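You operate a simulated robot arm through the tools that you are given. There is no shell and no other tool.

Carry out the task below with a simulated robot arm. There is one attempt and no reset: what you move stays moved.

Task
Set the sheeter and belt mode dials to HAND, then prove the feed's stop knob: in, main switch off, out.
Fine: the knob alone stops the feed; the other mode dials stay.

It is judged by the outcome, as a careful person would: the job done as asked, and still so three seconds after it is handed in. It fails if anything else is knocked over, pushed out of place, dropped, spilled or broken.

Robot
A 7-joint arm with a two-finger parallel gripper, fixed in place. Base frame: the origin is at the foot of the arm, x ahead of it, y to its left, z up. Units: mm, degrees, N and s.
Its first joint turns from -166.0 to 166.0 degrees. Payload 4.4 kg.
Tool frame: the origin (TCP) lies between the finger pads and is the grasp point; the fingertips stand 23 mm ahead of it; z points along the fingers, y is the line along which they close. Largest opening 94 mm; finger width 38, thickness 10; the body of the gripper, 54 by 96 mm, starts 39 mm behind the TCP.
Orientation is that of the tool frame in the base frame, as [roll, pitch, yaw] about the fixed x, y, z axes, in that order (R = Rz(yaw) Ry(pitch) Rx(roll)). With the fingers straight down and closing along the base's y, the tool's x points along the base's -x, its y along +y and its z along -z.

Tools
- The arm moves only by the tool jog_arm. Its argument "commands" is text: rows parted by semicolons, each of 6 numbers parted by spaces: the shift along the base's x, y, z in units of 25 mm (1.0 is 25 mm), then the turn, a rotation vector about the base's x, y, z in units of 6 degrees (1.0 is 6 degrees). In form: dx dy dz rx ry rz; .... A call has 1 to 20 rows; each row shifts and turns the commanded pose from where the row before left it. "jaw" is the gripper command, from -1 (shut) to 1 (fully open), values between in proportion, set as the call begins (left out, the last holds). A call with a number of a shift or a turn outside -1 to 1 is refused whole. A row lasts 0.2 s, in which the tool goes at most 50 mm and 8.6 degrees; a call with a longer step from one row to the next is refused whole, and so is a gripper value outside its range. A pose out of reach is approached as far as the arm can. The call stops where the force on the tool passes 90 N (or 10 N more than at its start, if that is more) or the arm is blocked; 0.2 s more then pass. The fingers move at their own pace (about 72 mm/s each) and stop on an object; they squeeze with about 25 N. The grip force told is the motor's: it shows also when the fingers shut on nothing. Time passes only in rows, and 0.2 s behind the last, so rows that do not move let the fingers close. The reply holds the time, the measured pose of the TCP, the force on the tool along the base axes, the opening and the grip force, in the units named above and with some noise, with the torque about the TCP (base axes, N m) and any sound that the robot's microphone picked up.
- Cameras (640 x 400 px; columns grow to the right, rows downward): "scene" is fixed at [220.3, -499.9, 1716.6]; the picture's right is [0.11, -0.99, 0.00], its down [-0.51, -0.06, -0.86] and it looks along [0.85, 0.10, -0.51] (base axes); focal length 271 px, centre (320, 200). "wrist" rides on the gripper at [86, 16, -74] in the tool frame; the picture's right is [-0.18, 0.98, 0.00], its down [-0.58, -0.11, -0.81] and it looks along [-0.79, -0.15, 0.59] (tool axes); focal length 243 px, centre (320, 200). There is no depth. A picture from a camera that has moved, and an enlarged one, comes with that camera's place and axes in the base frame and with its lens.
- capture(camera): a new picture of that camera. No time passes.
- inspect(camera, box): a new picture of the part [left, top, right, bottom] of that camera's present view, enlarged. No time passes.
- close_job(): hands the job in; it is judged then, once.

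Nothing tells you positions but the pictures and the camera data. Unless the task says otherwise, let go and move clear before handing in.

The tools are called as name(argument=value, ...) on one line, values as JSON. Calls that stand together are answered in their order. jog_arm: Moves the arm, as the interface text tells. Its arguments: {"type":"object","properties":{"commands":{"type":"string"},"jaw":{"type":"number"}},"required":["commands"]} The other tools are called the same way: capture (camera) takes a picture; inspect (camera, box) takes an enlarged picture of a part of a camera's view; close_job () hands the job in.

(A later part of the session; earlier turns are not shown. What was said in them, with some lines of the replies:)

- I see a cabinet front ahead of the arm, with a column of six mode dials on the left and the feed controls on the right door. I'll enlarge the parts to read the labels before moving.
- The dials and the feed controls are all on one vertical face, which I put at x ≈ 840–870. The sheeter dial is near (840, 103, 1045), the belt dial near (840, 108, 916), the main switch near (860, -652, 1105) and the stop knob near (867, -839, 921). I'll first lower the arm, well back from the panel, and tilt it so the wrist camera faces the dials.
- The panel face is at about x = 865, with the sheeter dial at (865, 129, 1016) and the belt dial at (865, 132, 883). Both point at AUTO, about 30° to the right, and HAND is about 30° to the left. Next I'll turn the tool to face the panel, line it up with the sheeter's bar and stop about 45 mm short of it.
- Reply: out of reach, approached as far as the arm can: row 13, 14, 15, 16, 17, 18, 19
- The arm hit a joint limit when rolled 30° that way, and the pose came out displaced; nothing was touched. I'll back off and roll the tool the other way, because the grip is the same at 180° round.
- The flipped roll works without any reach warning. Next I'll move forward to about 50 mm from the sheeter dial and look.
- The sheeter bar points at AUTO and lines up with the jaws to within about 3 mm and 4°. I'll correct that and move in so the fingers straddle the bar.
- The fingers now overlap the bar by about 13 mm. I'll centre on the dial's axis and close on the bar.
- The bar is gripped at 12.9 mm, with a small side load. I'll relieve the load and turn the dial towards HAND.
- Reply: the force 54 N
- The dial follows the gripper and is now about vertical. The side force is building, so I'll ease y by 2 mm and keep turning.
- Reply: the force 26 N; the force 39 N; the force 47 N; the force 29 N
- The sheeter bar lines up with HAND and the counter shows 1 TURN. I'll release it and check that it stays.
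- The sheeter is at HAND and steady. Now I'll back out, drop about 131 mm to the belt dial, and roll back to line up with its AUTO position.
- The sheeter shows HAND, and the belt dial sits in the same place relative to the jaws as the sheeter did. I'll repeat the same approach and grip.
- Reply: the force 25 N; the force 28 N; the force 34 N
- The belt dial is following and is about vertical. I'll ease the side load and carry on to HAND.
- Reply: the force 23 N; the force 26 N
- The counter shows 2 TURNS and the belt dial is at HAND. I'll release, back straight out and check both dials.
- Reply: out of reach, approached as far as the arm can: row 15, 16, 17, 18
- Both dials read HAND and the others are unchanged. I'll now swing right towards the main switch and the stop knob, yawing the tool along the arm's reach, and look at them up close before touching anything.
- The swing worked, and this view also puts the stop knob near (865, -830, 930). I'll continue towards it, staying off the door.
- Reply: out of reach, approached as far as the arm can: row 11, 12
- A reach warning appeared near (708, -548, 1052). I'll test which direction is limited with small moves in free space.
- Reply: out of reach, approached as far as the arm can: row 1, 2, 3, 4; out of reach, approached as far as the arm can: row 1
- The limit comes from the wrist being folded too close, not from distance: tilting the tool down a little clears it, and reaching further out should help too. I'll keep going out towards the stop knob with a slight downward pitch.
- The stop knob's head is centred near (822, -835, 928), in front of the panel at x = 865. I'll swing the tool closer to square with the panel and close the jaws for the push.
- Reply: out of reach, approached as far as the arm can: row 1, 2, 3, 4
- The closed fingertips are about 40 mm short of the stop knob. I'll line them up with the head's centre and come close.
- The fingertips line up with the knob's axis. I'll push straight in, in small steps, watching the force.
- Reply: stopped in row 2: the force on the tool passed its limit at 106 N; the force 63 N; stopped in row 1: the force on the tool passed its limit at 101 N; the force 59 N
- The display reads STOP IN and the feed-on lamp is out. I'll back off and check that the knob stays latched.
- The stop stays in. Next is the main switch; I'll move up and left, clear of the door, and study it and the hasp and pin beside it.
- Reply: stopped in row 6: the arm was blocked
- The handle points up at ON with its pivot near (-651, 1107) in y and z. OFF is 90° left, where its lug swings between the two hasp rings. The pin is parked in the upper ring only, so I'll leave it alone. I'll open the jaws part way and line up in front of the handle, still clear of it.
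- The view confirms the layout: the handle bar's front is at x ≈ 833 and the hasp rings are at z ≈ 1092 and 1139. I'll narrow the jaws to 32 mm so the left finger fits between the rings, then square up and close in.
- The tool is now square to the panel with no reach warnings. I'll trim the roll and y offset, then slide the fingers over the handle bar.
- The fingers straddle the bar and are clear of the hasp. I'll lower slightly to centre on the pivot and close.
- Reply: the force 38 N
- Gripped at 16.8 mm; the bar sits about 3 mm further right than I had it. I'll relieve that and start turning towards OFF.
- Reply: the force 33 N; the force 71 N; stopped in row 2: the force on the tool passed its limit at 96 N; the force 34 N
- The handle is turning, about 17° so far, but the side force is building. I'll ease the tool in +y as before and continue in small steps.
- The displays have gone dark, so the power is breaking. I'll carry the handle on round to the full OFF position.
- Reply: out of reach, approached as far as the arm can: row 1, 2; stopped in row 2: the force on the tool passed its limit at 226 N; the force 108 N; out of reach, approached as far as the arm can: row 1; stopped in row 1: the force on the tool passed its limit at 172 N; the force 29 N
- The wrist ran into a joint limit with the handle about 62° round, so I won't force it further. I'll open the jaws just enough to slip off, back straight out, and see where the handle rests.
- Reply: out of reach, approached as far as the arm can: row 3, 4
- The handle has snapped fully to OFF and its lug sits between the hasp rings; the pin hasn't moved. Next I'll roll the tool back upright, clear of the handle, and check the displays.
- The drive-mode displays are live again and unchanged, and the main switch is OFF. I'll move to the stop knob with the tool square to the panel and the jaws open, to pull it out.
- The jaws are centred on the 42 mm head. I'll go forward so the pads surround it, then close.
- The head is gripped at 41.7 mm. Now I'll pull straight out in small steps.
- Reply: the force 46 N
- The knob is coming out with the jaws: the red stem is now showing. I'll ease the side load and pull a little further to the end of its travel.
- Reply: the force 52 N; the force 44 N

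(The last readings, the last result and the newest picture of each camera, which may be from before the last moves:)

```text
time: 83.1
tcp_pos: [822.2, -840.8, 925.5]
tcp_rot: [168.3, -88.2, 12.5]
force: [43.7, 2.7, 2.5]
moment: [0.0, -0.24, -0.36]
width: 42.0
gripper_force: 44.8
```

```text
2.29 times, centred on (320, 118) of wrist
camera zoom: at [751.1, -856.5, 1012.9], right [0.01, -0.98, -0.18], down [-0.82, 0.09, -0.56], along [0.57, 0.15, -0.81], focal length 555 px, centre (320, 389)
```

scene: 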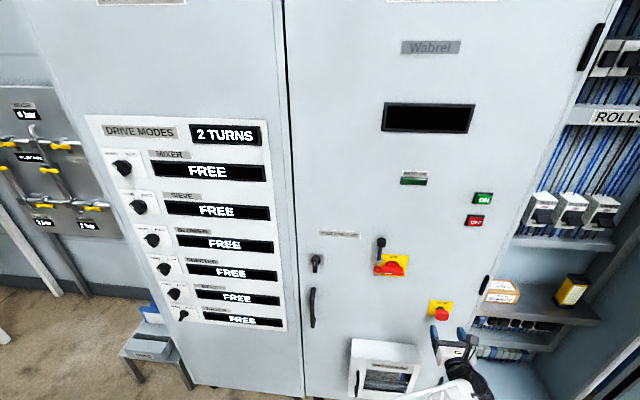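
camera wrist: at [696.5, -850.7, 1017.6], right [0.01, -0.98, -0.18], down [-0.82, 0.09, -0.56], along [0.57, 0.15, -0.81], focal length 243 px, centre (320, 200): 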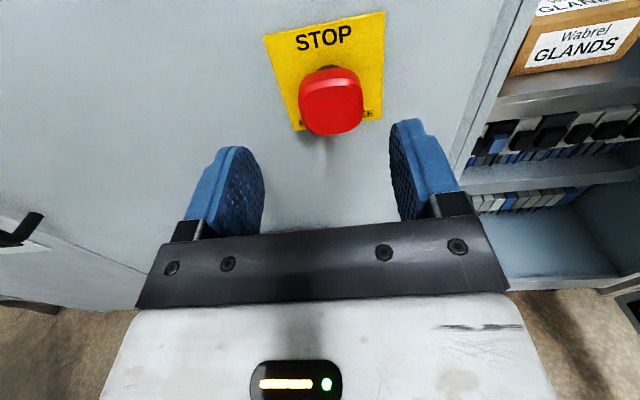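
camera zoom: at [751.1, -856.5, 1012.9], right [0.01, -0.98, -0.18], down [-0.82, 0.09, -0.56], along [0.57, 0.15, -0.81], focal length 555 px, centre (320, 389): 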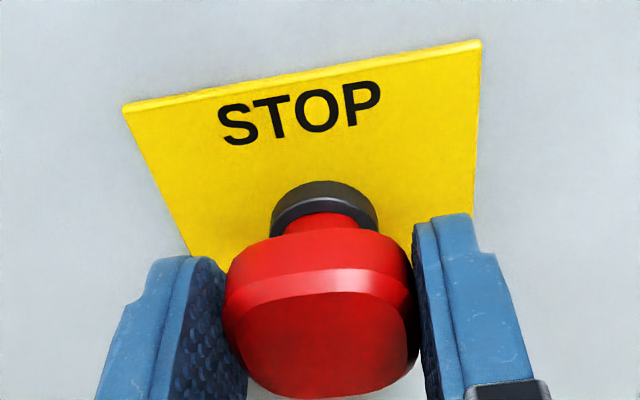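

The force has levelled off and the pads are starting to slide on the head, so the knob is at the end of its travel. I'll open and back straight away.

jog_arm(commands="0 0 0 0 0 0;0 0 0 0 0 0;0 0 0 0 0 0", jaw=0.5)

jog_arm(commands="-0.6 0 0 0 0 0;-0.8 0 0 0 0 0;-0.8 0 0 0 0 0;0 0 0 0 0 0")

inspect(camera="wrist", box=[180, 0, 460, 175])

capture(camera="scene")

```text
time: 83.9
tcp_pos: [820.2, -842.5, 924.2]
tcp_rot: [169.0, -88.2, 11.7]
force: [0.3, 0.3, 0.0]
moment: [-0.03, 0.02, 0.04]
width: 70.5
gripper_force: 0.1
```

```text
time: 84.9
tcp_pos: [764.1, -842.4, 924.0]
tcp_rot: [168.9, -88.3, 12.0]
force: [-0.7, 0.3, -0.5]
moment: [-0.04, 0.0, 0.06]
width: 70.6
gripper_force: 0.1
```

```text
2.29 times, centred on (320, 88) of wrist
camera zoom: at [693.7, -858.3, 1012.7], right [0.01, -0.98, -0.18], down [-0.82, 0.09, -0.56], along [0.57, 0.15, -0.81], focal length 555 px, centre (320, 457)
```

zoom: 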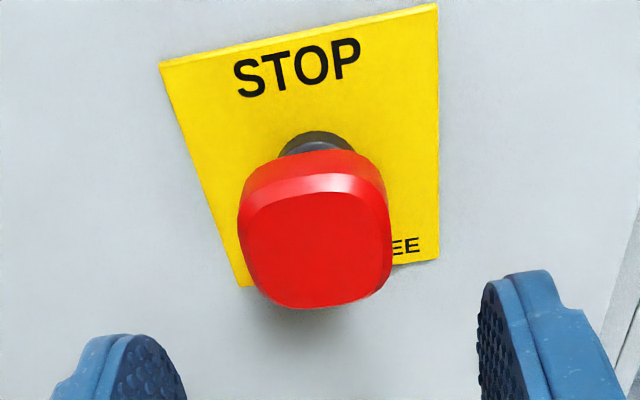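

```text
taken
```

scene: 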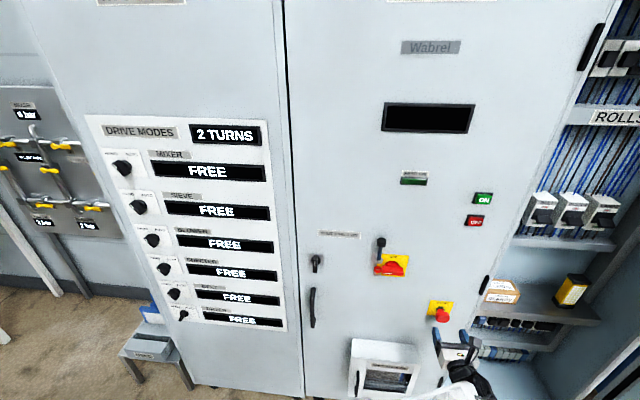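

inspect(camera="scene", box=[300, 220, 470, 340])

inspect(camera="scene", box=[90, 130, 290, 330])

```text
3.33 times, centred on (385, 280) of scene
camera zoom: at [220.3, -499.9, 1716.6], right [0.11, -0.99, 0.0], down [-0.51, -0.06, -0.86], along [0.85, 0.1, -0.51], focal length 904 px, centre (103, -67)
```

zoom: 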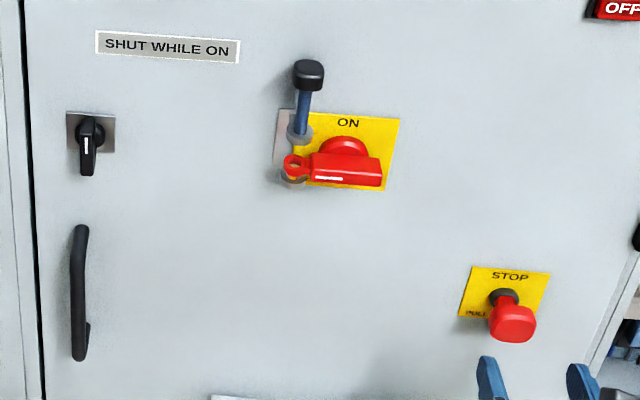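

```text
2.00 times, centred on (190, 230) of scene
camera zoom: at [220.3, -499.9, 1716.6], right [0.11, -0.99, 0.0], down [-0.51, -0.06, -0.86], along [0.85, 0.1, -0.51], focal length 542 px, centre (580, 140)
```

zoom: 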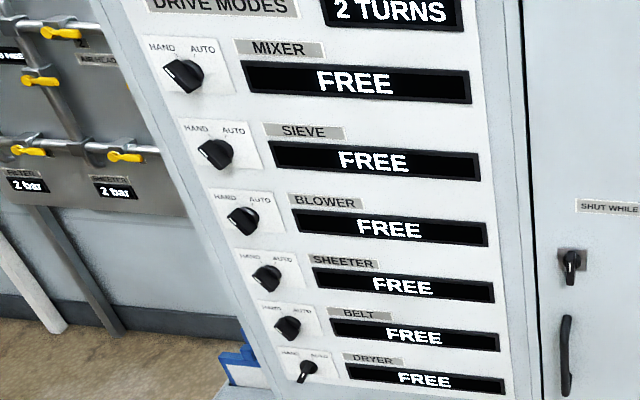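

The stop knob stands out exactly as at the start, the main switch is OFF, and the sheeter and belt are at HAND with the other dials unchanged. I'll back a little further clear before handing in.

jog_arm(commands="-0.5 0.3 0 0 0.3 -0.3;-0.5 0.3 0 0 0.3 -0.3;-0.5 0.3 0 0 0.3 -0.3;-0.5 0.3 0 0 0.3 -0.3;0 0 0 0 0 0;0 0 0 0 0 0")

inspect(camera="scene", box=[300, 90, 500, 340])

```text
time: 86.3
tcp_pos: [714.7, -812.3, 923.3]
tcp_rot: [175.4, -81.1, -2.0]
force: [0.3, -0.1, 0.1]
moment: [0.04, -0.01, 0.0]
width: 70.4
gripper_force: 0.0
```

```text
1.60 times, centred on (400, 215) of scene
camera zoom: at [220.3, -499.9, 1716.6], right [0.11, -0.99, 0.0], down [-0.51, -0.06, -0.86], along [0.85, 0.1, -0.51], focal length 434 px, centre (192, 176)
```

zoom: 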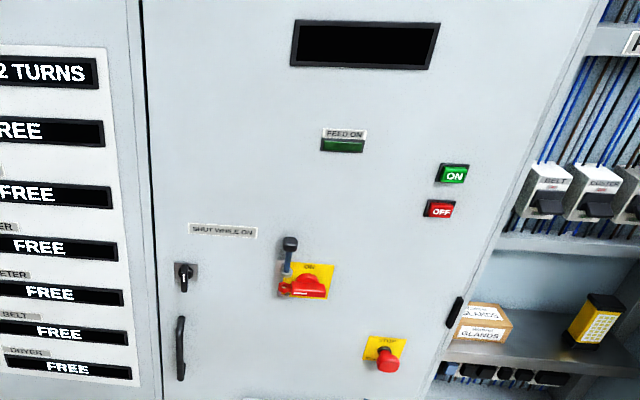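

The arm is clear and everything is as asked: the sheeter and belt dials are at HAND, the stop knob was pushed in, the main switch turned off, and the knob pulled out again. I'm handing the job in now.

close_job()

```text
The job is handed in.
```

The job is done and handed in. The sheeter and belt mode dials are at HAND, and the feed's stop knob was proved in the order you gave.

- **Dials:** the drive-modes counter shows 2 TURNS, one for each dial. The mixer, sieve, blower and dryer dials were not touched.
- **Stop knob in:** pushing it alone stopped the feed. The display changed from FEED ON to STOP IN and the feed-on lamp went out. The knob stayed in when I backed off.
- **Main switch off:** the arm reached a joint limit with the handle about 60° round, and the force on the tool briefly read up to 226 N. When I released the handle it had moved fully to OFF. The pin in the hasp beside it is still parked in the upper ring.
- **Stop knob out:** I pulled it out to the end of its travel, and it now stands where it did at the start. The feed display is dark with the main switch off, so I checked this from the camera only.

I saw nothing else moved or knocked, and the arm is clear of the panel.
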